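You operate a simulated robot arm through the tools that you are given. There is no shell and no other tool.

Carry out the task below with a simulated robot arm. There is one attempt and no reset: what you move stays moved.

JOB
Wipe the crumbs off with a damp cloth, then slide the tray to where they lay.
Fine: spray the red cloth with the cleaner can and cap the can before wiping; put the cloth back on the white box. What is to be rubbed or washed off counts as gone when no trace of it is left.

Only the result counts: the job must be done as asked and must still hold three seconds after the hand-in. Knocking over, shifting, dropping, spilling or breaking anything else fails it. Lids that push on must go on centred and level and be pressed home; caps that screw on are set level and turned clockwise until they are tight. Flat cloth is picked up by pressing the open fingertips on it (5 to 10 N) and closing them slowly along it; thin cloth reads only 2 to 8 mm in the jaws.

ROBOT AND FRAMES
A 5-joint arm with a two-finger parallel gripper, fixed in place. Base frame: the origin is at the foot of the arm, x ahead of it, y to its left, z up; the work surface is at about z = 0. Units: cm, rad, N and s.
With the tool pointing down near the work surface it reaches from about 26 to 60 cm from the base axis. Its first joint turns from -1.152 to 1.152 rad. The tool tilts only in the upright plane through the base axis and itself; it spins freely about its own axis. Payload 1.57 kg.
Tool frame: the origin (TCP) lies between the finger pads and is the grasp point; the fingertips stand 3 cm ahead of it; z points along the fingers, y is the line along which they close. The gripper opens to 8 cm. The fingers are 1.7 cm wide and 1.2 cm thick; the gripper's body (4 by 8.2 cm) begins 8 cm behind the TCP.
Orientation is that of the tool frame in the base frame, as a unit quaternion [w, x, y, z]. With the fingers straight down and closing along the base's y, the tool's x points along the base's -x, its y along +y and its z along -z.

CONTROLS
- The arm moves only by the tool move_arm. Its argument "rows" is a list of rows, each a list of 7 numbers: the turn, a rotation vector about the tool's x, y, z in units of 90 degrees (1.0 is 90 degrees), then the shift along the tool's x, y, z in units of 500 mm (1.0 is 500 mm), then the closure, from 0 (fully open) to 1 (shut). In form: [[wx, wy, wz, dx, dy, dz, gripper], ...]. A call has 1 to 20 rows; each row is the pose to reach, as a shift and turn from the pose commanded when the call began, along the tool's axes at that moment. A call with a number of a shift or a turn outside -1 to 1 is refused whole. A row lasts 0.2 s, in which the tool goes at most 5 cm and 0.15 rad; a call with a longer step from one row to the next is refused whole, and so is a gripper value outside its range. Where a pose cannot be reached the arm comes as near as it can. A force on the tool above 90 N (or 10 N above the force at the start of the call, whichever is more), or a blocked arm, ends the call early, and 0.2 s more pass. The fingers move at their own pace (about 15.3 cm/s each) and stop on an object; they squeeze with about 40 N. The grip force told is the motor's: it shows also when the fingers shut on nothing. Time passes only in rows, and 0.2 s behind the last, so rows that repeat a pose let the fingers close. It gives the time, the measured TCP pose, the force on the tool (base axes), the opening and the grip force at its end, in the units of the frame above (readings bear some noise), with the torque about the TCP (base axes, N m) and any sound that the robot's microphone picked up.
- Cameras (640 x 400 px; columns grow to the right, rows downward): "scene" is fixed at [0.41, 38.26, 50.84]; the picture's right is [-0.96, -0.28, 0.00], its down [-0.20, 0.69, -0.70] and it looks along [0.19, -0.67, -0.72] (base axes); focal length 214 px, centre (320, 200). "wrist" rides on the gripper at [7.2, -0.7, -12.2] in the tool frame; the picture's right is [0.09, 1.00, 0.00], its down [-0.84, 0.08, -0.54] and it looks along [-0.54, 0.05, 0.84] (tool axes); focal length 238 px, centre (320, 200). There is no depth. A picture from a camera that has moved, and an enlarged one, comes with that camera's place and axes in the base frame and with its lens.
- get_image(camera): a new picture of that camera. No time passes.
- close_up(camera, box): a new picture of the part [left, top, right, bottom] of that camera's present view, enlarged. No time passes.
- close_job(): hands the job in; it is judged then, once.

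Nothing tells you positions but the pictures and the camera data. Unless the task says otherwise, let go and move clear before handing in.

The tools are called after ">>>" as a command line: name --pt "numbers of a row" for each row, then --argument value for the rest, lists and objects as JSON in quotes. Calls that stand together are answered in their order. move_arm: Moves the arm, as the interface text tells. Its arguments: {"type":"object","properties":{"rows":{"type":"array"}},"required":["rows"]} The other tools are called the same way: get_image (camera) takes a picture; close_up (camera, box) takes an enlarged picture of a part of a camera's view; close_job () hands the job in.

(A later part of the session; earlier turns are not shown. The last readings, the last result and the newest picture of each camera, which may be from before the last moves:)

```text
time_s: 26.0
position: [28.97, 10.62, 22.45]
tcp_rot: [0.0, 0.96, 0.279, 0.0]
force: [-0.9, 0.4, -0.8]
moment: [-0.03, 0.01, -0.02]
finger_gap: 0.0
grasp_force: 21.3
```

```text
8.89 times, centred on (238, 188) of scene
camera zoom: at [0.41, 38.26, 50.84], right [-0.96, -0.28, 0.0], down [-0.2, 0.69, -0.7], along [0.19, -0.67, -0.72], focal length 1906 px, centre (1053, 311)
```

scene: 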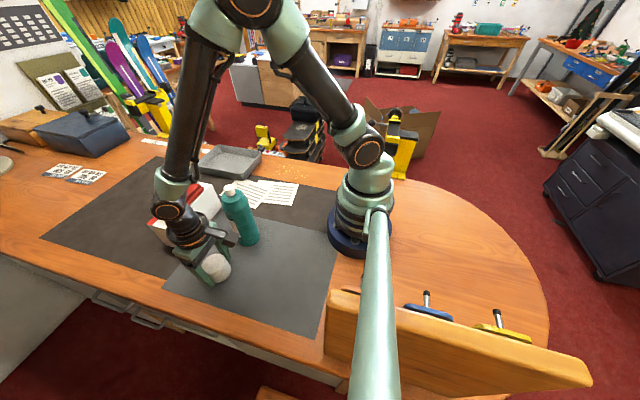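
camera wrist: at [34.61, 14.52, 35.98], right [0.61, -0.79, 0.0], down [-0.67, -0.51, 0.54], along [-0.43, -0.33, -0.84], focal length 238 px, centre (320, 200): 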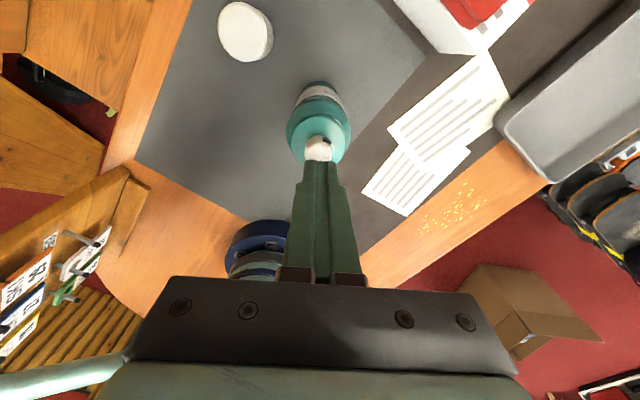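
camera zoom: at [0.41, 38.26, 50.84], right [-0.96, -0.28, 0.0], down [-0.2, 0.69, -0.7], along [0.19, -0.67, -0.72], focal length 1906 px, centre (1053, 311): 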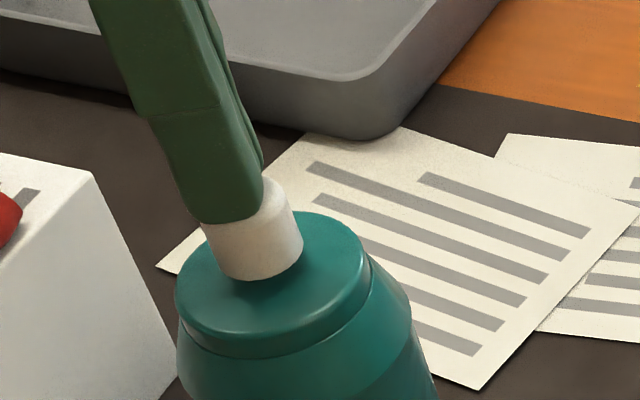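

Alignment is close. I'll nudge slightly and press down in small steps.

>>> move_arm --pt "0 0 0 -0.003 0.002 0 1" --pt "0 0 0 -0.003 0.002 0.004 1" --pt "0 0 0 -0.003 0.002 0.008 1" --pt "0 0 0 -0.003 0.002 0.01 1"

>>> close_up --camera "wrist" --box '[280, 75, 360, 175]'

>>> close_up --camera "scene" --box '[215, 165, 260, 210]'

```text
time_s: 27.0
position: [29.04, 10.48, 21.86]
tcp_rot: [0.0, 0.96, 0.279, 0.0]
force: [0.1, -1.3, 3.1]
moment: [-0.03, 0.02, 0.01]
finger_gap: 0.0
grasp_force: 21.3
heard: click
```

```text
4.00 times, centred on (320, 125) of wrist
camera zoom: at [34.77, 14.8, 34.19], right [0.61, -0.79, 0.0], down [-0.66, -0.51, 0.54], along [-0.43, -0.33, -0.84], focal length 953 px, centre (320, 500)
```

zoom: 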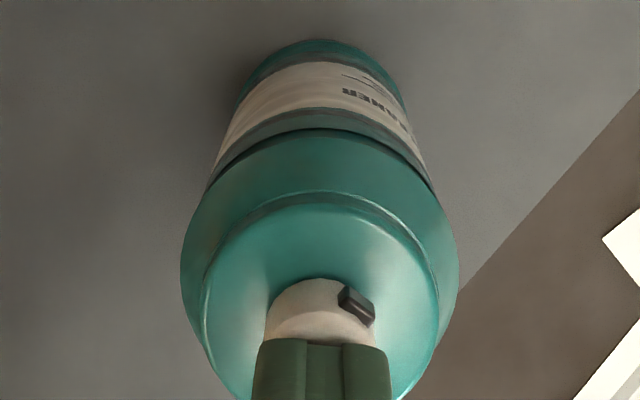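

```text
8.89 times, centred on (238, 188) of scene
camera zoom: at [0.41, 38.26, 50.84], right [-0.96, -0.28, 0.0], down [-0.2, 0.69, -0.7], along [0.19, -0.67, -0.72], focal length 1906 px, centre (1053, 311)
```

zoom: 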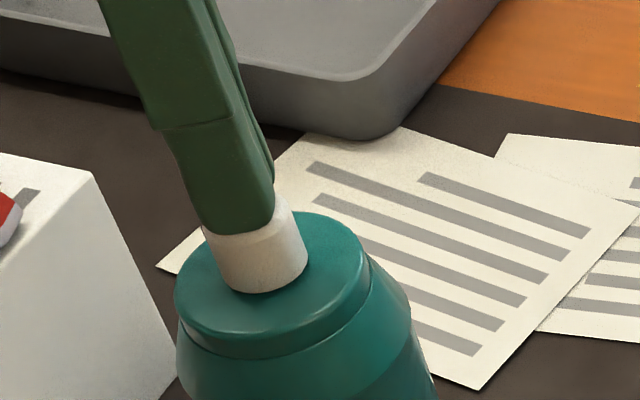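

I heard a click and the actuator is pressed. There is something pale on the cloth edge, so I'll look at the cloth.

>>> close_up --camera "scene" --box '[140, 160, 260, 250]'

>>> get_image --camera "wrist"

```text
4.44 times, centred on (200, 205) of scene
camera zoom: at [0.41, 38.26, 50.84], right [-0.96, -0.28, 0.0], down [-0.2, 0.69, -0.7], along [0.19, -0.67, -0.72], focal length 953 px, centre (853, 178)
```

zoom: 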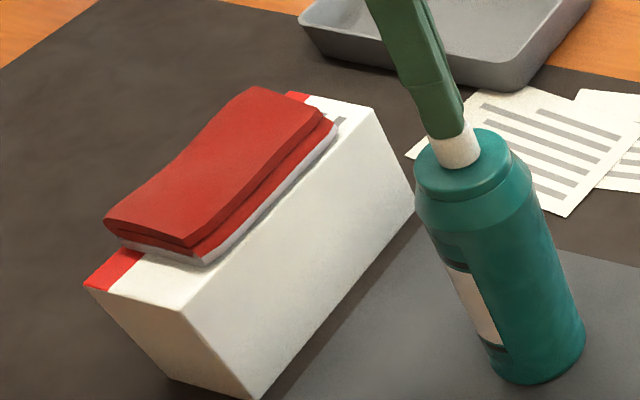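

```text
taken
camera wrist: at [34.77, 14.8, 34.19], right [0.61, -0.79, 0.0], down [-0.66, -0.51, 0.54], along [-0.43, -0.33, -0.84], focal length 238 px, centre (320, 200)
```

wrist: 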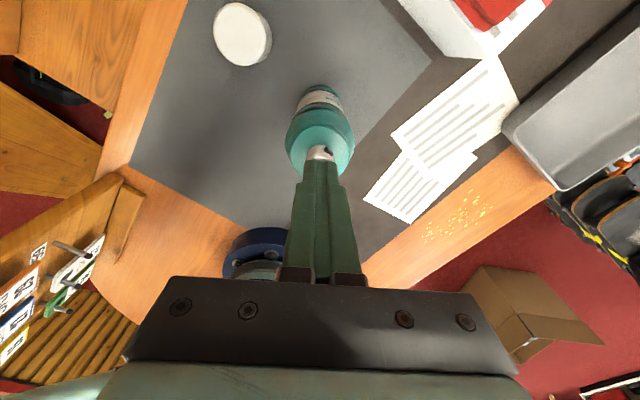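

The side of the cloth facing the can is turning pale, so the spray reaches it. I'll hold the press about a second and compare.

>>> move_arm --pt "0 0 0 0 0 0.001 1" --pt "0 0 0 0 0 0.001 1" --pt "0 0 0 0 0 0.001 1" --pt "0 0 0 0 0 0.001 1"

>>> close_up --camera "scene" --box '[140, 160, 260, 250]'

```text
time_s: 28.0
position: [29.07, 10.61, 21.83]
tcp_rot: [0.0, 0.96, 0.279, 0.001]
force: [-0.4, -1.0, 3.9]
moment: [-0.03, 0.03, 0.01]
finger_gap: 0.02
grasp_force: 21.3
```

```text
4.44 times, centred on (200, 205) of scene
camera zoom: at [0.41, 38.26, 50.84], right [-0.96, -0.28, 0.0], down [-0.2, 0.69, -0.7], along [0.19, -0.67, -0.72], focal length 953 px, centre (853, 178)
```

zoom: 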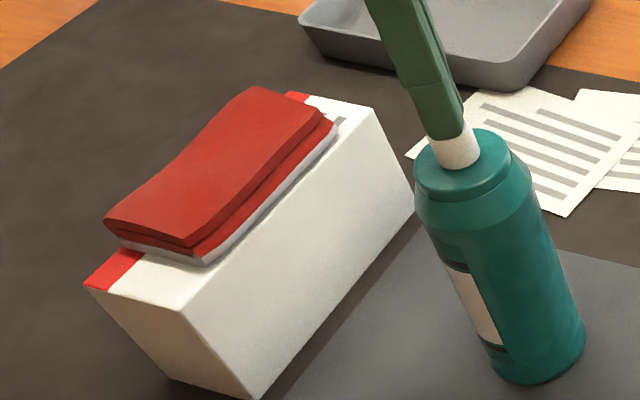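

>>> move_arm --pt "0 0 0 0 0 -0.01 1" --pt "0 0 0 0 0 -0.03 1" --pt "0 0 0 0 0 -0.05 1" --pt "0 0 0 0 0 -0.05 1"

>>> close_up --camera "scene" --box '[150, 170, 215, 225]'

>>> close_up --camera "scene" --box '[205, 155, 265, 250]'

```text
time_s: 29.0
position: [28.91, 10.5, 24.46]
tcp_rot: [-0.001, 0.96, 0.279, 0.0]
force: [-1.0, -0.3, 0.6]
moment: [0.0, 0.0, -0.01]
finger_gap: 0.01
grasp_force: 21.6
```

```text
7.27 times, centred on (182, 198) of scene
camera zoom: at [0.41, 38.26, 50.84], right [-0.96, -0.28, 0.0], down [-0.2, 0.69, -0.7], along [0.19, -0.67, -0.72], focal length 1560 px, centre (1320, 218)
```

zoom: 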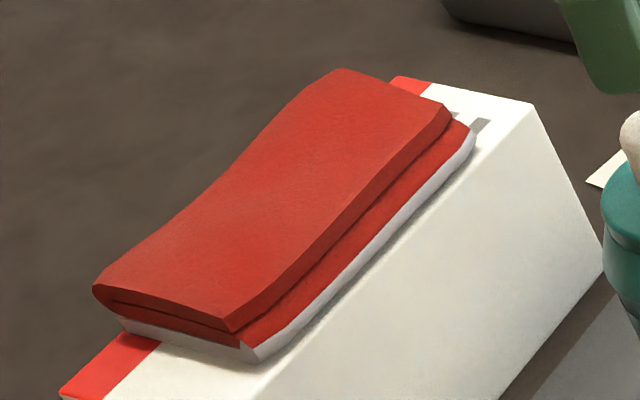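

```text
4.21 times, centred on (235, 202) of scene
camera zoom: at [0.41, 38.26, 50.84], right [-0.96, -0.28, 0.0], down [-0.2, 0.69, -0.7], along [0.19, -0.67, -0.72], focal length 903 px, centre (678, 190)
```

zoom: 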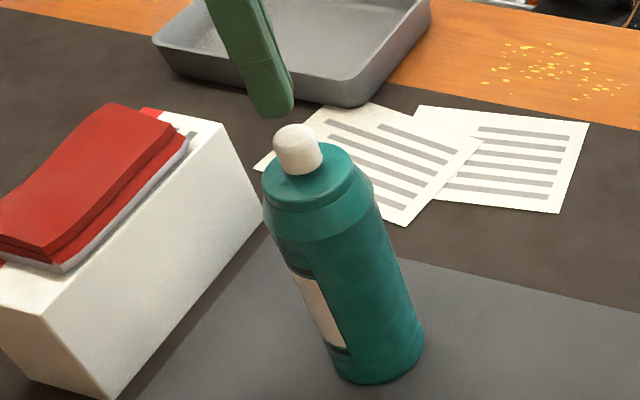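

The lower face of the cloth now shows a pale damp layer, and it did not change with more spray, so the cloth is damp. Next I'll restore the gripper's original spin and fetch the cap.

>>> move_arm --pt "0 0 -0.09 0.0 0.0 -0.02 1" --pt "0 0 -0.18 0.03 -0.036 -0.02 1" --pt "0 0 -0.27 0.06 -0.073 -0.02 0.5" --pt "0 0 -0.36 0.09 -0.11 0 0" --pt "0 0 -0.45 0.12 -0.146 0.02 0" --pt "0 0 -0.54 0.143 -0.182 0.04 0" --pt "0 0 -0.63 0.143 -0.182 0.06 0" --pt "0 0 -0.72 0.143 -0.182 0.08 0" --pt "0 0 -0.81 0.143 -0.182 0.09 0" --pt "0 0 -0.9 0.143 -0.182 0.09 0" --pt "0 0 -0.9 0.143 -0.182 0.09 0"

>>> move_arm --pt "0 0 -0.09 0 0 0 0" --pt "0 0 -0.18 0 0 0 0" --pt "0 0 -0.27 0 0 0 0" --pt "0 0 -0.36 0 0 0 0" --pt "0 0 -0.45 0 0 0 0" --pt "0 0 -0.54 0 0 0 0" --pt "0 0 -0.63 0 0 0 0" --pt "0 0 -0.72 0 0 0 0" --pt "0 0 -0.74 0 0 0 0" --pt "0 0 -0.74 0 0 0 0"

>>> get_image --camera "wrist"

>>> get_image --camera "scene"

```text
time_s: 31.4
position: [30.07, 21.94, 19.76]
tcp_rot: [0.0, 0.548, 0.836, 0.001]
force: [0.8, 0.8, -0.5]
moment: [0.02, 0.01, 0.0]
finger_gap: 8.02
grasp_force: 0.1
```

```text
time_s: 33.6
position: [30.16, 22.01, 19.81]
tcp_rot: [0.0, -0.001, 1.0, 0.0]
force: [0.1, 0.3, -0.1]
moment: [0.0, -0.02, 0.0]
finger_gap: 8.01
grasp_force: 0.1
```

```text
taken
camera wrist: at [23.0, 21.19, 32.12], right [-0.09, 1.0, 0.0], down [0.84, 0.08, 0.54], along [0.54, 0.05, -0.84], focal length 238 px, centre (320, 200)
```

wrist: 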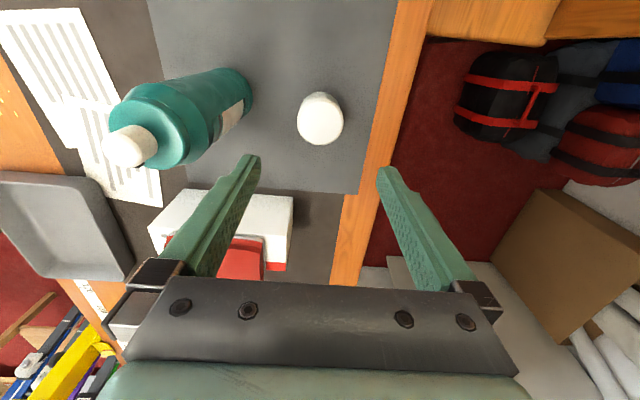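

```text
taken
```

scene: 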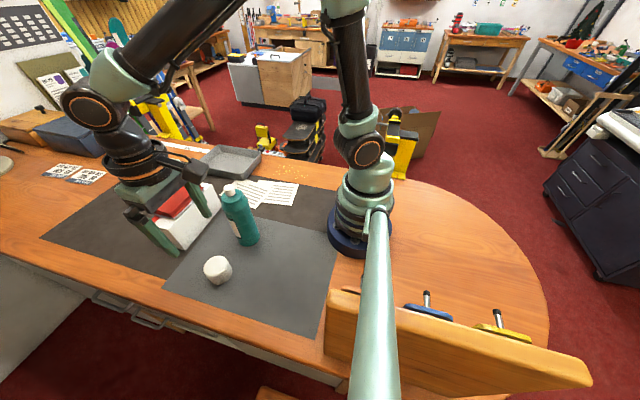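

The cap is right below. I'll go down and grip it.

>>> move_arm --pt "0 0 0 0.001 0 0.08 0" --pt "0 0 0 0.001 0 0.16 0" --pt "0 0 0 0.001 0 0.23 0" --pt "0 0 0 0.001 0 0.28 0" --pt "0 0 0 0.001 0 0.31 0" --pt "0 0 0 0.001 0 0.328 0" --pt "0 0 0 0.001 0 0.328 0.2" --pt "0 0 0 0.001 0 0.328 0.25" --pt "0 0 0 0.001 0 0.328 0.3" --pt "0 0 0 0.001 0 0.328 0.6" --pt "0 0 0 0.001 0 0.328 1" --pt "0 0 0 0.001 0 0.328 1"

>>> get_image --camera "wrist"

>>> close_up --camera "scene" --box '[170, 180, 270, 300]'

```text
time_s: 36.2
position: [30.04, 22.03, 3.53]
tcp_rot: [0.001, 0.0, 1.0, 0.0]
force: [0.1, -0.1, -0.6]
moment: [0.01, 0.01, 0.0]
finger_gap: 5.87
grasp_force: 40.2
```

```text
taken
camera wrist: at [22.97, 21.24, 15.87], right [-0.09, 1.0, 0.0], down [0.84, 0.08, 0.54], along [0.54, 0.05, -0.84], focal length 238 px, centre (320, 200)
```

wrist: 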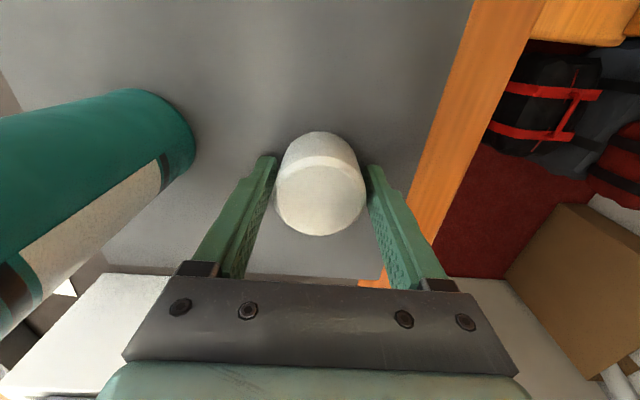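

```text
3.33 times, centred on (220, 240) of scene
camera zoom: at [0.41, 38.26, 50.84], right [-0.96, -0.28, 0.0], down [-0.2, 0.69, -0.7], along [0.19, -0.67, -0.72], focal length 715 px, centre (653, 67)
```

zoom: 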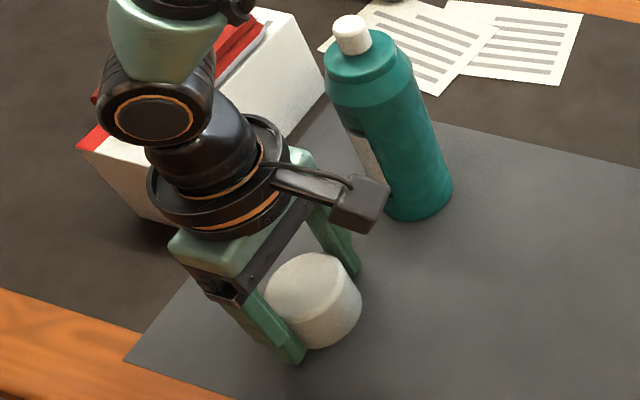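

The cap is gripped. I'll lift it and carry it back over the can using the exact reverse shift.

>>> move_arm --pt "0 0 0 0 0 -0.06 1" --pt "0 0 0 0 0 -0.15 1" --pt "0 0 0 0 0 -0.25 1" --pt "0 0 0 0 0 -0.35 1" --pt "0 0 0 0 0 -0.45 1" --pt "0 0 0 0 0 -0.48 1" --pt "0 0 0 0.007 -0.06 -0.48 1" --pt "0 0 0 0.015 -0.12 -0.48 1" --pt "0 0 0 0.022 -0.18 -0.48 1" --pt "0 0 0 0.029 -0.232 -0.48 1" --pt "0 0 0 0.029 -0.232 -0.46 1" --pt "0 0 0 0.029 -0.232 -0.44 1" --pt "0 0 0 0.029 -0.232 -0.44 1"

>>> get_image --camera "wrist"

>>> close_up --camera "scene" --box '[190, 130, 290, 250]'

```text
time_s: 39.0
position: [28.6, 10.42, 25.54]
tcp_rot: [0.0, 0.0, 1.0, 0.0]
force: [0.3, -0.6, -0.7]
moment: [-0.03, 0.0, 0.0]
finger_gap: 5.87
grasp_force: 40.0
```

```text
taken
camera wrist: at [21.49, 9.67, 37.74], right [-0.09, 1.0, 0.0], down [0.84, 0.08, 0.54], along [0.54, 0.05, -0.84], focal length 238 px, centre (320, 200)
```

wrist: 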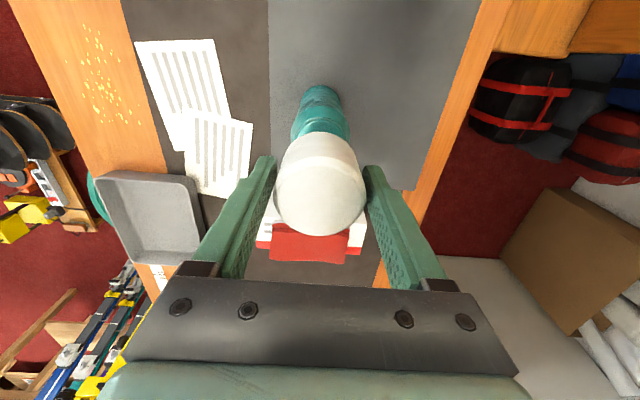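

```text
3.33 times, centred on (240, 190) of scene
camera zoom: at [0.41, 38.26, 50.84], right [-0.96, -0.28, 0.0], down [-0.2, 0.69, -0.7], along [0.19, -0.67, -0.72], focal length 715 px, centre (587, 233)
```

zoom: 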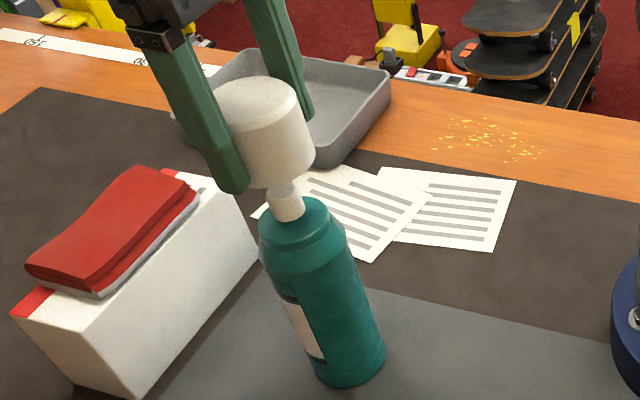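

The cap is over the can, and the can has not moved in the picture. I'll lower in gentle steps.

>>> move_arm --pt "0 0 0 0 0 0.02 1" --pt "0 0 0 0 0 0.04 1" --pt "0 0 0 0 0 0.06 1" --pt "0 0 0 0 0 0.075 1" --pt "0 0 0 0 0 0.085 1" --pt "0 0 0 0 0 0.095 1" --pt "0 0 0 0 0 0.095 1"

>>> close_up --camera "scene" --box '[200, 150, 270, 250]'

>>> close_up --camera "wrist" --box '[270, 80, 370, 240]'

```text
time_s: 40.6
position: [28.63, 10.51, 20.55]
tcp_rot: [0.0, 0.0, 1.0, 0.0]
force: [0.0, -0.5, -0.7]
moment: [0.01, -0.01, 0.01]
finger_gap: 5.86
grasp_force: 40.5
```

```text
4.00 times, centred on (235, 200) of scene
camera zoom: at [0.41, 38.26, 50.84], right [-0.96, -0.28, 0.0], down [-0.2, 0.69, -0.7], along [0.19, -0.67, -0.72], focal length 858 px, centre (660, 200)
```

zoom: 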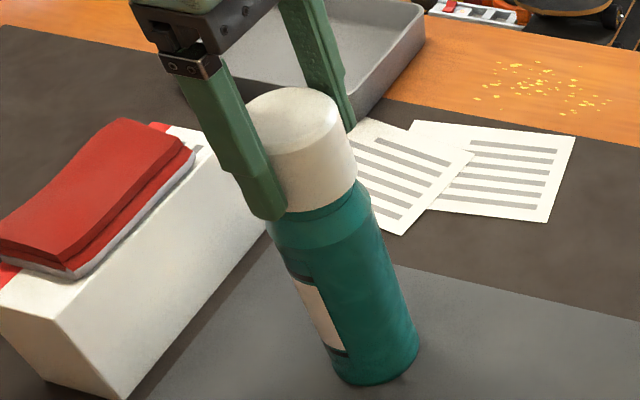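

```text
2.50 times, centred on (320, 160) of wrist
camera zoom: at [21.51, 9.62, 32.9], right [-0.09, 1.0, 0.0], down [0.84, 0.08, 0.54], along [0.54, 0.05, -0.84], focal length 596 px, centre (320, 300)
```

zoom: 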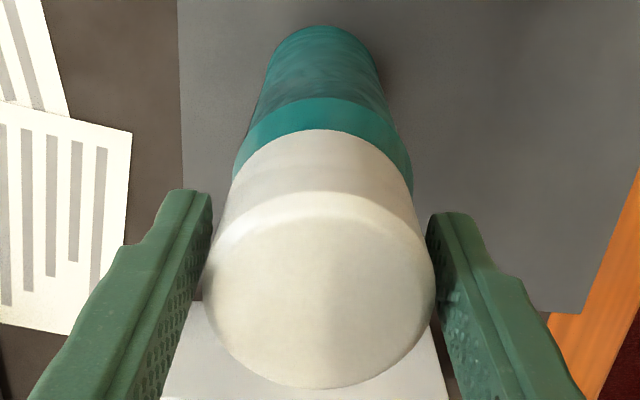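

It goes on level. I'll press down slowly until it snaps.

>>> move_arm --pt "0 0 0 0 0 0.002 1" --pt "0 0 0 0 0 0.004 1" --pt "0 0 0 0 0 0.006 1" --pt "0 0 0 0 0 0.008 1" --pt "0 0 0 0 0 0.01 1" --pt "0 0 0 0 0 0.01 1"

```text
time_s: 42.0
position: [28.59, 10.44, 20.2]
tcp_rot: [0.0, 0.0, 1.0, 0.001]
force: [-0.6, 0.5, 0.2]
moment: [-0.02, 0.01, 0.01]
finger_gap: 5.86
grasp_force: 39.3
```

>>> move_arm --pt "0 0 0 0 0 0.002 1" --pt "0 0 0 0 0 0.004 1" --pt "0 0 0 0 0 0.006 1" --pt "0 0 0 0 0 0.006 1"

```text
time_s: 43.0
position: [28.48, 10.45, 19.9]
tcp_rot: [0.0, 0.0, 1.0, 0.0]
force: [0.9, 0.1, -0.5]
moment: [0.03, 0.01, 0.04]
finger_gap: 5.85
grasp_force: 40.2
```

>>> move_arm --pt "0 0 0 0 0 0.002 1" --pt "0 0 0 0 0 0.004 1" --pt "0 0 0 0 0 0.004 1"

>>> close_up --camera "scene" --box '[200, 150, 270, 250]'

```text
time_s: 43.8
position: [28.55, 10.43, 19.73]
tcp_rot: [0.0, 0.0, 1.0, 0.0]
force: [1.2, 0.7, 0.5]
moment: [0.04, -0.02, 0.0]
finger_gap: 5.86
grasp_force: 40.4
```

```text
4.00 times, centred on (235, 200) of scene
camera zoom: at [0.41, 38.26, 50.84], right [-0.96, -0.28, 0.0], down [-0.2, 0.69, -0.7], along [0.19, -0.67, -0.72], focal length 858 px, centre (660, 200)
```

zoom: 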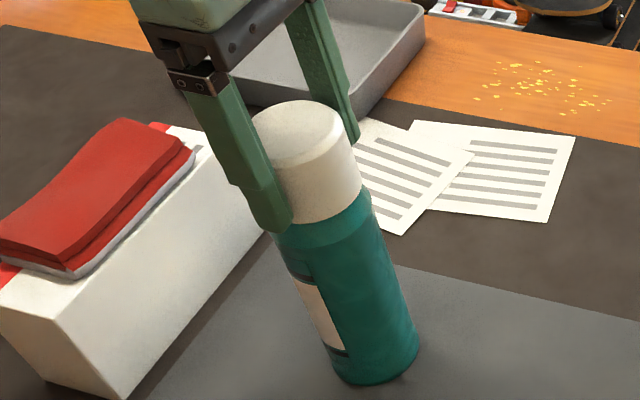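

>>> move_arm --pt "0 0 0 0 0 0.002 1" --pt "0 0 0 0 0 0.004 1" --pt "0 0 0 0 0 0.006 1" --pt "0 0 0 0 0 0.006 1"

```text
time_s: 44.8
position: [28.75, 10.41, 19.59]
tcp_rot: [0.003, 0.0, 1.0, 0.001]
force: [-4.1, -4.7, 37.3]
moment: [-0.51, -0.45, -0.06]
finger_gap: 5.82
grasp_force: 40.1
```

Now there is 37 N of resistance without a snap. I'll ease off and compare with the original picture of the capped can.

>>> move_arm --pt "0 0 0 0 0 -0.003 1" --pt "0 0 0 0 0 -0.004 1"

>>> close_up --camera "scene" --box '[205, 170, 270, 250]'

>>> close_up --camera "wrist" --box '[270, 80, 370, 240]'

```text
time_s: 45.4
position: [28.63, 10.34, 19.64]
tcp_rot: [0.0, -0.001, 1.0, 0.0]
force: [0.1, 2.9, 13.0]
moment: [0.15, -0.27, 0.05]
finger_gap: 5.85
grasp_force: 40.0
```

```text
5.00 times, centred on (238, 210) of scene
camera zoom: at [0.41, 38.26, 50.84], right [-0.96, -0.28, 0.0], down [-0.2, 0.69, -0.7], along [0.19, -0.67, -0.72], focal length 1072 px, centre (732, 150)
```

zoom: 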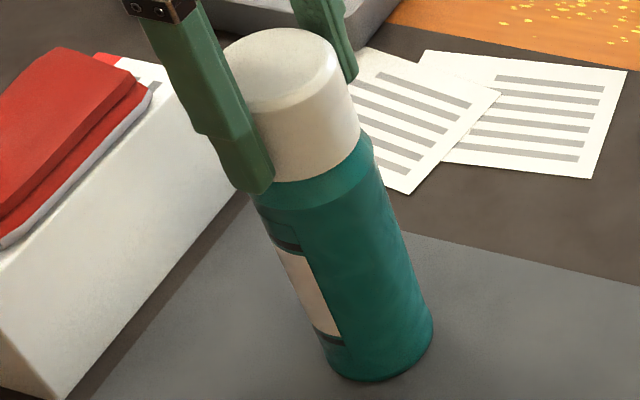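

```text
2.50 times, centred on (320, 160) of wrist
camera zoom: at [21.5, 9.62, 31.83], right [-0.09, 1.0, 0.0], down [0.84, 0.08, 0.54], along [0.54, 0.05, -0.84], focal length 596 px, centre (320, 300)
```

zoom: 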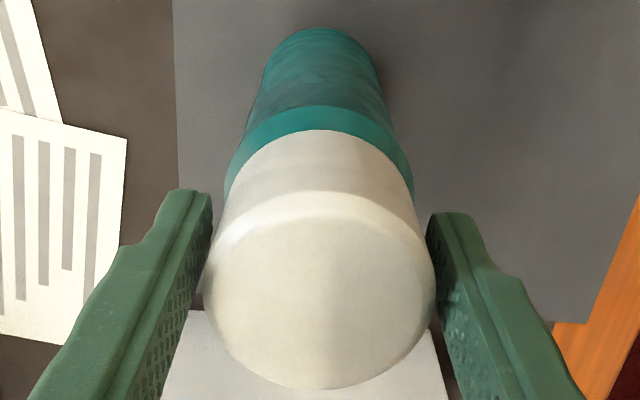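

The cap sits at the right height but looks offset about 2 mm toward -x. I'll lift slightly, shift +x and press again.

>>> move_arm --pt "0 0 0 0 0 -0.01 1" --pt "0 0 0 -0.002 -0.001 -0.01 1" --pt "0 0 0 -0.004 -0.001 -0.01 1" --pt "0 0 0 -0.004 -0.001 -0.006 1" --pt "0 0 0 -0.004 -0.001 -0.002 1" --pt "0 0 0 -0.004 -0.001 0 1" --pt "0 0 0 -0.004 -0.001 0.002 1" --pt "0 0 0 -0.004 -0.001 0.002 1"

```text
time_s: 47.2
position: [28.81, 10.37, 19.7]
tcp_rot: [0.001, 0.0, 1.0, 0.0]
force: [-4.7, 0.5, 16.7]
moment: [0.12, 0.41, 0.03]
finger_gap: 5.84
grasp_force: 40.3
```

>>> move_arm --pt "0 0 0 0 0 -0.006 1" --pt "0 0 0 0.0018 0 -0.006 1" --pt "0 0 0 0.0018 0 -0.003 1" --pt "0 0 0 0.0018 0 0 1" --pt "0 0 0 0.0018 0 0.001 1" --pt "0 0 0 0.0018 0 0.001 1"

```text
time_s: 48.6
position: [28.68, 10.4, 19.57]
tcp_rot: [0.002, 0.0, 1.0, 0.001]
force: [-4.2, -3.1, 32.2]
moment: [0.22, 0.55, 0.05]
finger_gap: 5.86
grasp_force: 40.0
```

>>> move_arm --pt "0 0 0 0 0 -0.005 1" --pt "0 0 0 0.001 0.0005 -0.005 1" --pt "0 0 0 0.001 0.0005 0 1" --pt "0 0 0 0.001 0.0005 0.002 1" --pt "0 0 0 0.001 0.0005 0.003 1" --pt "0 0 0 0.001 0.0005 0.004 1" --pt "0 0 0 0.001 0.0005 0.004 1"

>>> close_up --camera "scene" --box '[205, 170, 270, 250]'

```text
time_s: 50.2
position: [28.81, 10.52, 19.45]
tcp_rot: [0.003, 0.0, 1.0, 0.001]
force: [-2.8, -4.0, 42.0]
moment: [0.44, 0.62, 0.08]
finger_gap: 5.9
grasp_force: 39.7
```

```text
5.00 times, centred on (238, 210) of scene
camera zoom: at [0.4, 38.26, 50.85], right [-0.96, -0.28, 0.0], down [-0.2, 0.69, -0.7], along [0.19, -0.67, -0.72], focal length 1072 px, centre (732, 150)
```

zoom: 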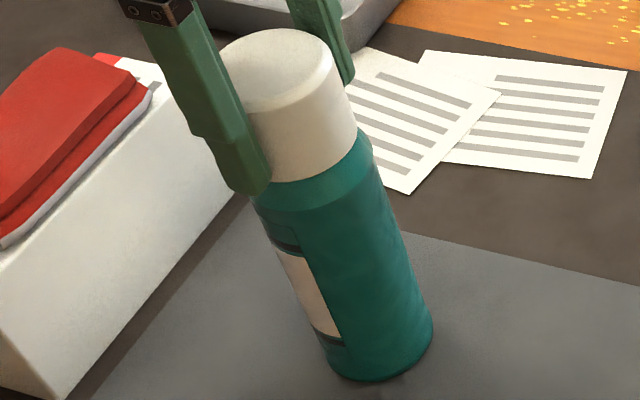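

The cap now looks exactly as it did originally, but I heard no snap. I'll let go and press it home from the top with closed fingers.

>>> move_arm --pt "0 0 0 0 0 -0.004 1" --pt "0 0 0 0 0 -0.005 1" --pt "0 0 0 0 0 -0.005 0.2" --pt "0 0 0 0 0 -0.005 0.1" --pt "0 0 0 0 0 -0.005 0" --pt "0 0 0 0 0 -0.05 0" --pt "0 0 0 0 0 -0.12 0" --pt "0 0 0 0 0 -0.16 0" --pt "0 0 0 0 0 -0.16 0"

>>> close_up --camera "scene" --box '[205, 170, 270, 250]'

>>> close_up --camera "wrist" --box '[280, 70, 360, 180]'

```text
time_s: 52.2
position: [28.66, 10.35, 27.25]
tcp_rot: [0.0, 0.001, 1.0, 0.0]
force: [0.1, 0.0, 0.6]
moment: [0.03, -0.02, 0.03]
finger_gap: 8.01
grasp_force: 0.1
```

```text
5.00 times, centred on (238, 210) of scene
camera zoom: at [0.41, 38.26, 50.84], right [-0.96, -0.28, 0.0], down [-0.2, 0.69, -0.7], along [0.19, -0.67, -0.72], focal length 1072 px, centre (732, 150)
```

zoom: 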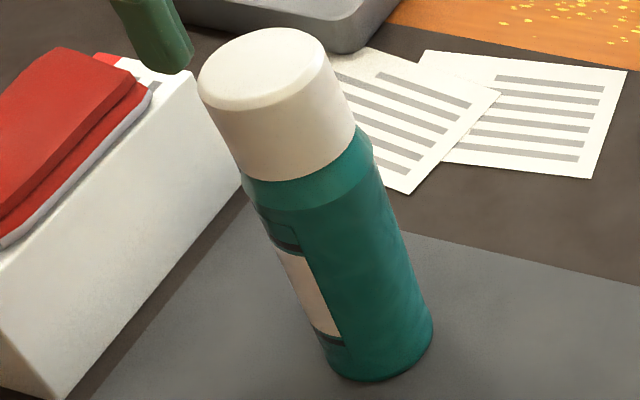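

```text
3.64 times, centred on (320, 125) of wrist
camera zoom: at [21.58, 9.63, 39.55], right [-0.09, 1.0, 0.0], down [0.84, 0.08, 0.54], along [0.54, 0.05, -0.84], focal length 867 px, centre (320, 473)
```

zoom: 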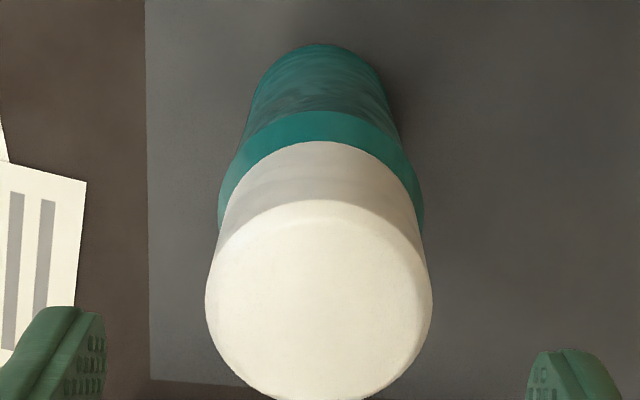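

The cap is on but appears slightly proud and tilted. I'll close the fingers and press on the centre of the top.

>>> move_arm --pt "0 0 0 -0.005 0 0 1" --pt "0 0 0 -0.005 0 0 1" --pt "0 0 0 -0.005 0 0.03 1" --pt "0 0 0 -0.005 0 0.055 1" --pt "0 0 0 -0.005 0 0.065 1" --pt "0 0 0 -0.005 0 0.065 1"

>>> close_up --camera "scene" --box '[205, 160, 270, 240]'

>>> close_up --camera "wrist" --box '[270, 100, 370, 220]'

```text
time_s: 53.6
position: [29.03, 10.34, 24.02]
tcp_rot: [0.001, 0.001, 1.0, -0.001]
force: [0.2, 0.8, -0.3]
moment: [-0.02, 0.0, -0.01]
finger_gap: 0.0
grasp_force: 21.5
```

```text
5.00 times, centred on (238, 200) of scene
camera zoom: at [0.41, 38.26, 50.84], right [-0.96, -0.28, 0.0], down [-0.2, 0.69, -0.7], along [0.19, -0.67, -0.72], focal length 1072 px, centre (732, 200)
```

zoom: 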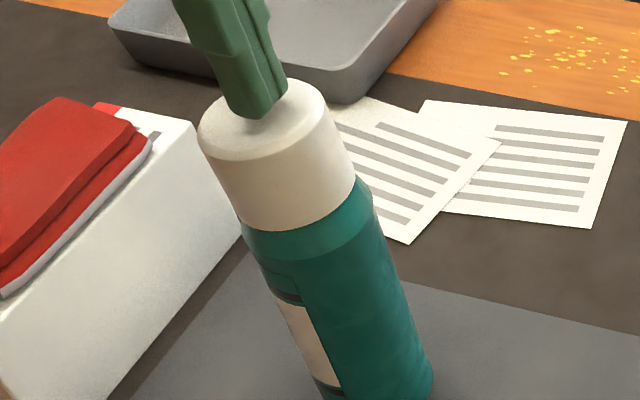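

```text
3.33 times, centred on (320, 160) of wrist
camera zoom: at [21.87, 9.67, 36.29], right [-0.09, 1.0, 0.0], down [0.84, 0.08, 0.54], along [0.54, 0.05, -0.84], focal length 794 px, centre (320, 333)
```

zoom: 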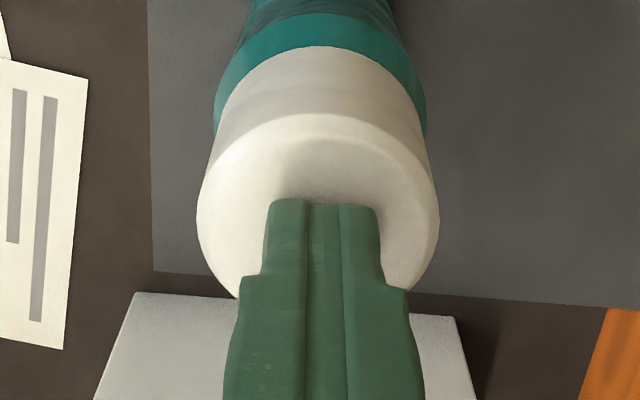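

Well centred on the cap's top. I'll press down in small steps.

>>> move_arm --pt "0 0 0 0 0 0.003 1" --pt "0 0 0 0 0 0.006 1" --pt "0 0 0 0 0 0.008 1" --pt "0 0 0 0 0 0.01 1" --pt "0 0 0 0 0 0.011 1" --pt "0 0 0 0 0 0.011 1"

```text
time_s: 55.0
position: [29.02, 10.32, 23.54]
tcp_rot: [0.001, 0.0, 1.0, 0.001]
force: [0.0, 2.2, 18.3]
moment: [0.09, 0.16, -0.02]
finger_gap: 0.0
grasp_force: 20.8
```

>>> move_arm --pt "0 0 0 0 0 0.001 1" --pt "0 0 0 0 0 0.002 1" --pt "0 0 0 0 0 0.003 1" --pt "0 0 0 0 0 0.003 1"

>>> close_up --camera "scene" --box '[205, 170, 270, 250]'

```text
time_s: 56.0
position: [29.12, 10.37, 23.47]
tcp_rot: [0.002, 0.001, 1.0, 0.001]
force: [-1.8, -2.8, 42.2]
moment: [-0.05, 0.38, 0.02]
finger_gap: 0.0
grasp_force: 21.1
```

```text
5.00 times, centred on (238, 210) of scene
camera zoom: at [0.4, 38.26, 50.85], right [-0.96, -0.28, 0.0], down [-0.2, 0.69, -0.7], along [0.19, -0.67, -0.72], focal length 1072 px, centre (732, 150)
```

zoom: 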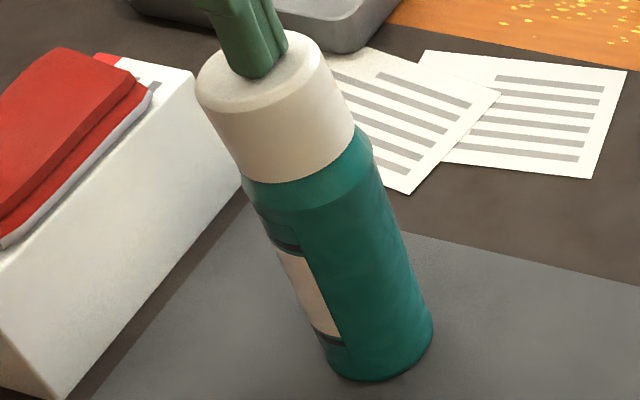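

There is 42 N without a snap, and the reaction is on the -x side. I'll back off and inspect how the cap sits.

>>> move_arm --pt "0 0 0 0 0 -0.01 1" --pt "0 0 0 0.05 0 -0.04 1" --pt "0 0 0 0.1 0 -0.04 1" --pt "0 0 0 0.1 0 -0.04 1"

>>> get_image --camera "wrist"

>>> close_up --camera "scene" --box '[215, 170, 255, 220]'

```text
time_s: 57.0
position: [24.04, 10.51, 25.14]
tcp_rot: [-0.001, 0.0, 1.0, 0.0]
force: [0.1, 0.0, -0.2]
moment: [0.04, 0.02, 0.02]
finger_gap: 0.0
grasp_force: 21.4
heard: snap
```

```text
taken
camera wrist: at [16.93, 9.68, 37.43], right [-0.09, 1.0, 0.0], down [0.84, 0.08, 0.54], along [0.54, 0.05, -0.84], focal length 238 px, centre (320, 200)
```

wrist: 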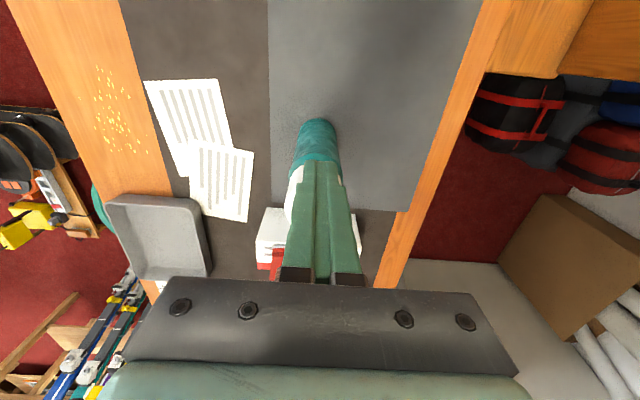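

```text
8.00 times, centred on (235, 195) of scene
camera zoom: at [0.41, 38.26, 50.84], right [-0.96, -0.28, 0.0], down [-0.2, 0.69, -0.7], along [0.19, -0.67, -0.72], focal length 1716 px, centre (1000, 240)
```

zoom: 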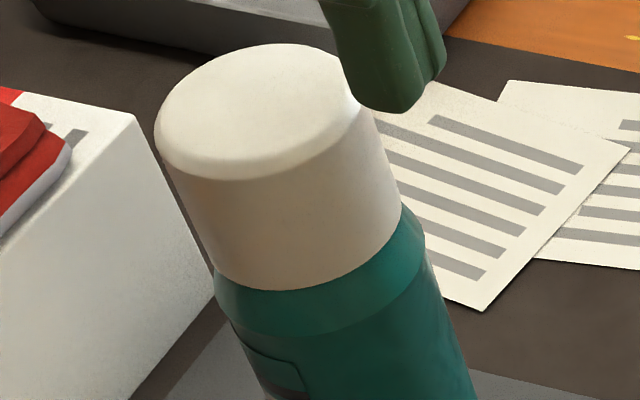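

I heard a snap as I withdrew, so the cap seems to have latched. I'll compare with the original view and measure.

>>> close_up --camera "scene" --box '[205, 170, 270, 250]'

>>> close_up --camera "wrist" --box '[280, 110, 360, 210]'

```text
5.00 times, centred on (238, 210) of scene
camera zoom: at [0.41, 38.26, 50.84], right [-0.96, -0.28, 0.0], down [-0.2, 0.69, -0.7], along [0.19, -0.67, -0.72], focal length 1072 px, centre (732, 150)
```

zoom: 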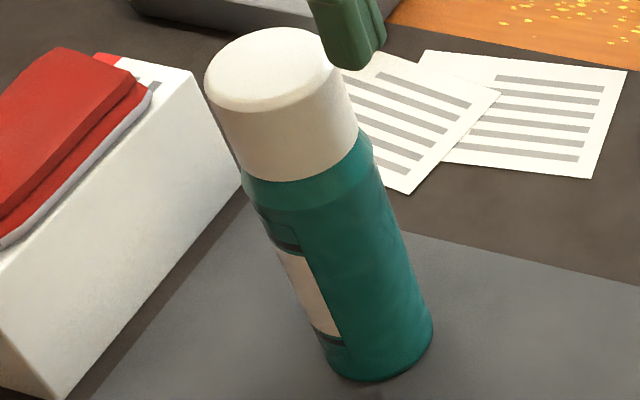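

```text
4.00 times, centred on (320, 160) of wrist
camera zoom: at [16.93, 9.68, 37.43], right [-0.09, 1.0, 0.0], down [0.84, 0.08, 0.54], along [0.54, 0.05, -0.84], focal length 953 px, centre (320, 360)
```

zoom: 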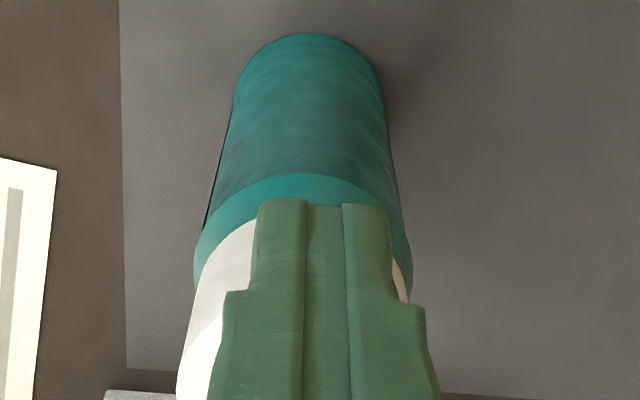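

>>> close_up --camera "scene" --box '[220, 188, 250, 212]'

>>> move_arm --pt "0 0 0 0.0 0 -0.08 0" --pt "0 0 0 -0.05 0 -0.08 0" --pt "0 0 0 -0.1 0 -0.08 0" --pt "0 0 0 -0.1 0 -0.08 0"

>>> close_up --camera "wrist" --box '[280, 70, 360, 180]'

```text
16.00 times, centred on (235, 200) of scene
camera zoom: at [0.41, 38.26, 50.84], right [-0.96, -0.28, 0.0], down [-0.2, 0.69, -0.7], along [0.19, -0.67, -0.72], focal length 3432 px, centre (1680, 200)
```

zoom: 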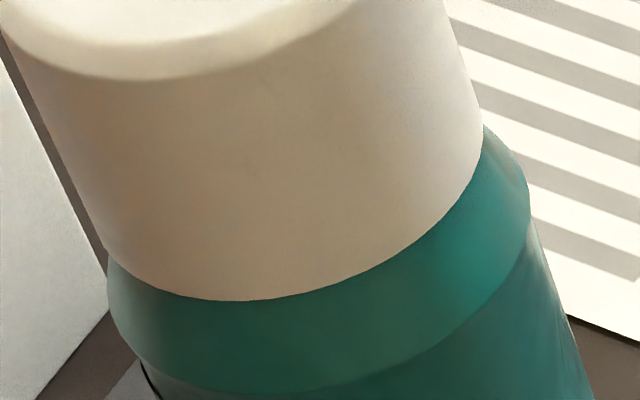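

```text
time_s: 58.0
position: [29.11, 10.3, 29.21]
tcp_rot: [0.001, 0.001, 1.0, 0.001]
force: [0.1, 0.0, -0.4]
moment: [-0.02, 0.0, -0.02]
finger_gap: 8.02
grasp_force: 0.0
```

```text
3.64 times, centred on (320, 125) of wrist
camera zoom: at [21.97, 9.49, 41.61], right [-0.09, 1.0, 0.0], down [0.84, 0.08, 0.54], along [0.54, 0.05, -0.84], focal length 867 px, centre (320, 473)
```

zoom: 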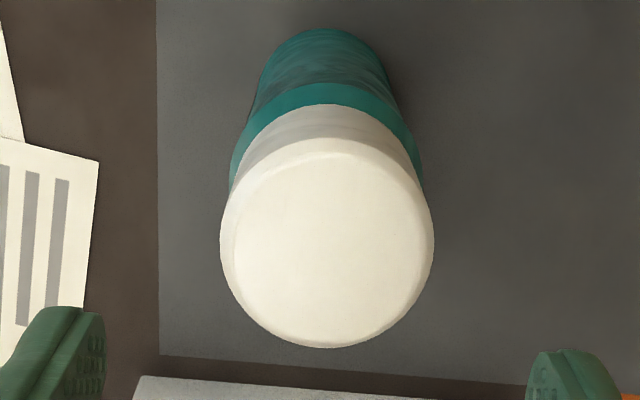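

The cap now matches the original view. I'll do one confirming straight press on its centre, retreating straight up.

>>> move_arm --pt "0 0 0 0.002 0.001 0 1" --pt "0 0 0 0.002 0.001 0.03 1" --pt "0 0 0 0.002 0.001 0.07 1" --pt "0 0 0 0.002 0.001 0.1 1" --pt "0 0 0 0.002 0.001 0.108 1" --pt "0 0 0 0.002 0.001 0.108 1"

>>> move_arm --pt "0 0 0 0 0 0.002 1" --pt "0 0 0 0 0 0.004 1" --pt "0 0 0 0 0 0.006 1" --pt "0 0 0 0 0 0.006 1"

```text
time_s: 59.4
position: [28.83, 10.33, 23.92]
tcp_rot: [0.0, 0.0, 1.0, 0.0]
force: [0.9, 0.8, 0.2]
moment: [0.02, 0.06, -0.02]
finger_gap: 0.0
grasp_force: 21.2
```

```text
time_s: 60.4
position: [28.87, 10.37, 23.61]
tcp_rot: [0.0, 0.0, 1.0, -0.001]
force: [-0.2, -0.1, 3.5]
moment: [0.0, 0.04, 0.01]
finger_gap: 0.0
grasp_force: 21.3
```

>>> move_arm --pt "0 0 0 0 0 0.002 1" --pt "0 0 0 0 0 0.004 1" --pt "0 0 0 0 0 0.005 1" --pt "0 0 0 0 0 0.005 1"

```text
time_s: 61.4
position: [28.94, 10.35, 23.54]
tcp_rot: [0.003, 0.0, 1.0, 0.001]
force: [-5.9, -0.1, 42.4]
moment: [-0.02, 0.29, 0.0]
finger_gap: 0.0
grasp_force: 21.1
```

>>> move_arm --pt "0 0 0 0 0 -0.003 1" --pt "0 0 0 0 0 -0.006 1" --pt "0 0 0 0 0 -0.02 1" --pt "0 0 0 0 0 -0.05 1" --pt "0 0 0 0 0 -0.11 0" --pt "0 0 0 0 0 -0.11 0"

>>> close_up --camera "scene" --box '[205, 170, 270, 250]'

>>> close_up --camera "scene" --box '[220, 178, 250, 212]'

>>> close_up --camera "wrist" --box '[280, 70, 360, 180]'

```text
time_s: 62.8
position: [29.08, 10.4, 28.85]
tcp_rot: [0.0, 0.0, 1.0, 0.0]
force: [0.1, 0.4, 1.0]
moment: [-0.01, 0.02, 0.02]
finger_gap: 8.0
grasp_force: 0.1
```

```text
5.00 times, centred on (238, 210) of scene
camera zoom: at [0.41, 38.26, 50.84], right [-0.96, -0.28, 0.0], down [-0.2, 0.69, -0.7], along [0.19, -0.67, -0.72], focal length 1072 px, centre (732, 150)
```

zoom: 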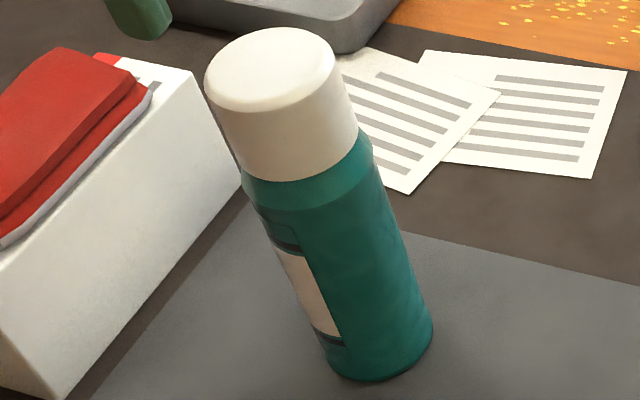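

```text
11.76 times, centred on (235, 195) of scene
camera zoom: at [0.41, 38.26, 50.84], right [-0.96, -0.28, 0.0], down [-0.2, 0.69, -0.7], along [0.19, -0.67, -0.72], focal length 2523 px, centre (1320, 259)
```

zoom: 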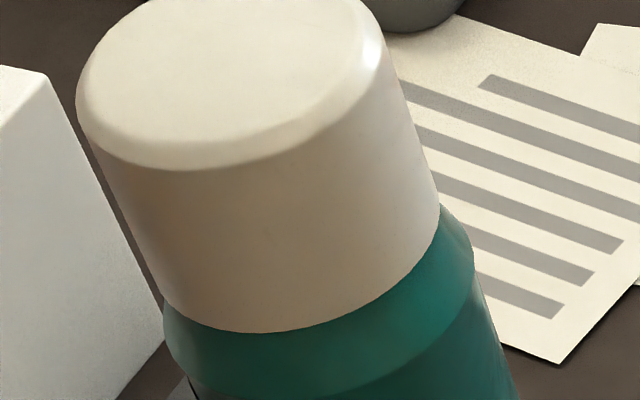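

```text
3.64 times, centred on (320, 125) of wrist
camera zoom: at [21.89, 9.6, 41.11], right [-0.09, 1.0, 0.0], down [0.84, 0.08, 0.54], along [0.54, 0.05, -0.84], focal length 867 px, centre (320, 473)
```

zoom: 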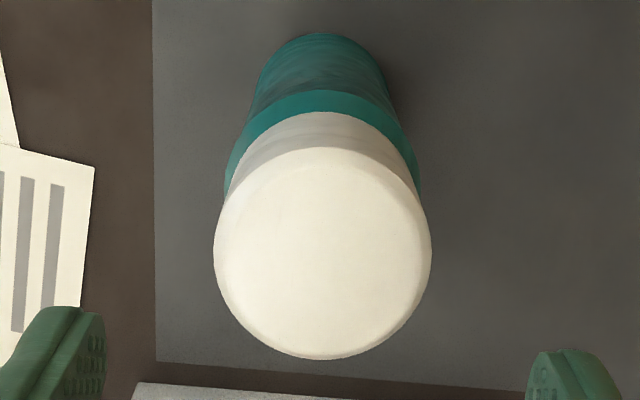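

The cap sits centred and level and took 42 N with a central reaction after the snap. Next I'll move over the cloth for a close look.

>>> move_arm --pt "0 0 0 -0.06 0 0 0" --pt "0 0 0 -0.14 0 0 0" --pt "0 0 0 -0.22 0 0.02 0" --pt "0 0 0 -0.3 0 0.05 0" --pt "0 0 0 -0.354 0.002 0.098 0" --pt "0 0 0 -0.354 0.002 0.098 0"

>>> get_image --camera "wrist"

>>> close_up --camera "scene" --box '[140, 140, 250, 250]'

```text
time_s: 64.2
position: [46.65, 10.78, 24.03]
tcp_rot: [-0.001, 0.0, 1.0, 0.0]
force: [0.1, -0.5, 0.2]
moment: [-0.02, 0.03, 0.05]
finger_gap: 7.99
grasp_force: 0.1
```

```text
taken
camera wrist: at [39.54, 10.0, 36.29], right [-0.09, 1.0, 0.0], down [0.84, 0.08, 0.54], along [0.54, 0.05, -0.84], focal length 238 px, centre (320, 200)
```

wrist: 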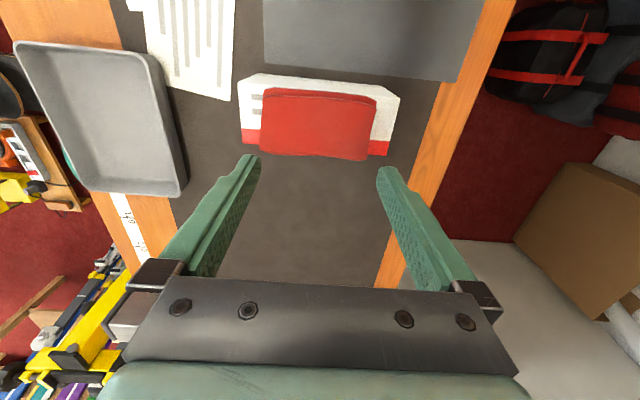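

```text
3.64 times, centred on (195, 195) of scene
camera zoom: at [0.41, 38.26, 50.84], right [-0.96, -0.28, 0.0], down [-0.2, 0.69, -0.7], along [0.19, -0.67, -0.72], focal length 780 px, centre (774, 218)
```

zoom: 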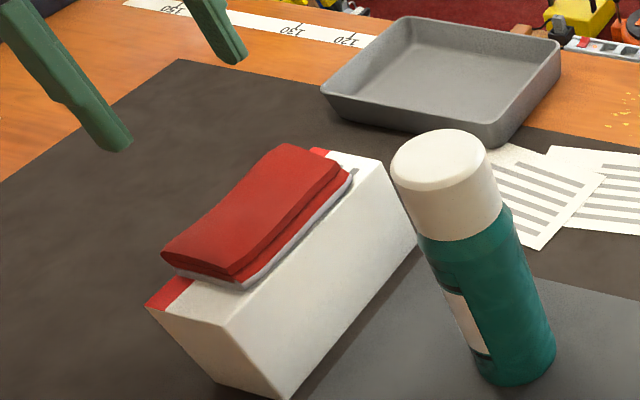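

The cloth covers about x 43–50 and y 4.4–16.5, with its top near z = 10.3. I'll lower the open fingertips to just above it, centred.

>>> move_arm --pt "0 0 0 0.001 -0.006 0.06 0.2" --pt "0 0 0 0.001 -0.006 0.12 0.2" --pt "0 0 0 0.001 -0.006 0.17 0.2" --pt "0 0 0 0.001 -0.006 0.2 0.2" --pt "0 0 0 0.001 -0.006 0.2 0.2"

>>> get_image --camera "wrist"

>>> close_up --camera "scene" --box '[140, 140, 250, 250]'

```text
time_s: 65.3
position: [46.81, 10.24, 14.99]
tcp_rot: [0.007, 0.0, 1.0, 0.002]
force: [-6.1, -0.3, 15.5]
moment: [-0.21, 0.31, 0.0]
finger_gap: 6.4
grasp_force: 0.2
stopped in row 5: the force on the tool passed its limit at 93 N (the readings are from after the stop); the commanded pose is now the measured one
```

```text
taken
camera wrist: at [39.6, 9.48, 27.23], right [-0.09, 1.0, 0.0], down [0.83, 0.08, 0.55], along [0.55, 0.05, -0.83], focal length 238 px, centre (320, 200)
```

wrist: 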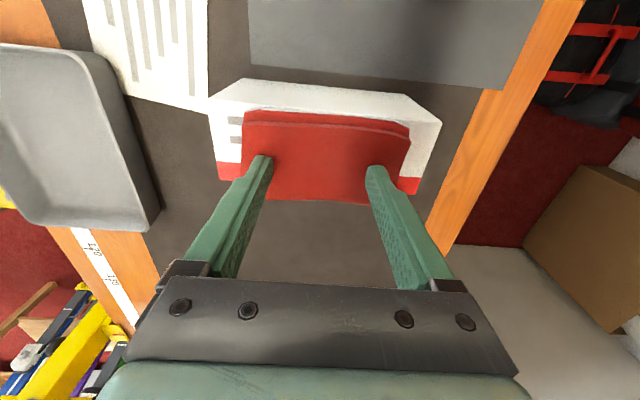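

```text
3.64 times, centred on (195, 195) of scene
camera zoom: at [0.41, 38.26, 50.84], right [-0.96, -0.28, 0.0], down [-0.2, 0.69, -0.7], along [0.19, -0.67, -0.72], focal length 780 px, centre (774, 218)
```

zoom: 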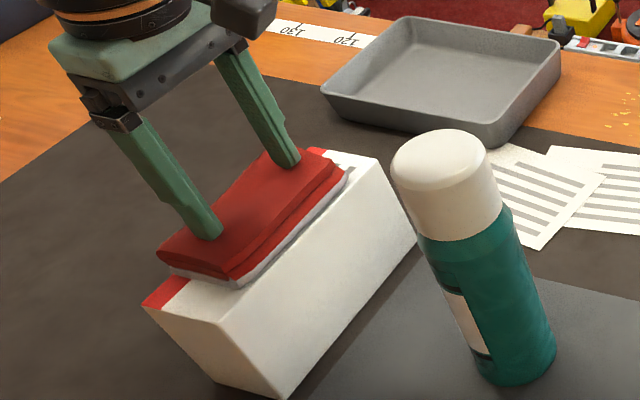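

The cloth top is higher than I judged, about z = 12, so contact came early. The box looks unmoved; I'll ease the force to the 5–10 N range.

>>> move_arm --pt "0 0 0 0 0 -0.001 0.2" --pt "0 0 0 0 0 -0.001 0.2"

```text
time_s: 65.9
position: [46.76, 10.27, 15.01]
tcp_rot: [0.006, 0.0, 1.0, 0.001]
force: [-7.3, 2.0, 21.3]
moment: [-0.12, 0.38, 0.01]
finger_gap: 6.37
grasp_force: 0.0
```

>>> move_arm --pt "0 0 0 0 0 -0.003 0.2" --pt "0 0 0 0 0 -0.003 0.2"

```text
time_s: 66.5
position: [46.73, 10.08, 15.0]
tcp_rot: [0.006, 0.0, 1.0, 0.001]
force: [-1.7, 0.9, 3.8]
moment: [-0.03, 0.11, -0.02]
finger_gap: 6.4
grasp_force: 0.2
```

>>> move_arm --pt "0 0 0 0 0 0.0008 0.2" --pt "0 0 0 0 0 0.0008 0.2"

```text
time_s: 67.1
position: [46.88, 10.19, 15.08]
tcp_rot: [0.005, 0.0, 1.0, 0.0]
force: [0.6, 0.6, 0.8]
moment: [-0.01, 0.0, -0.02]
finger_gap: 6.42
grasp_force: 0.0
```

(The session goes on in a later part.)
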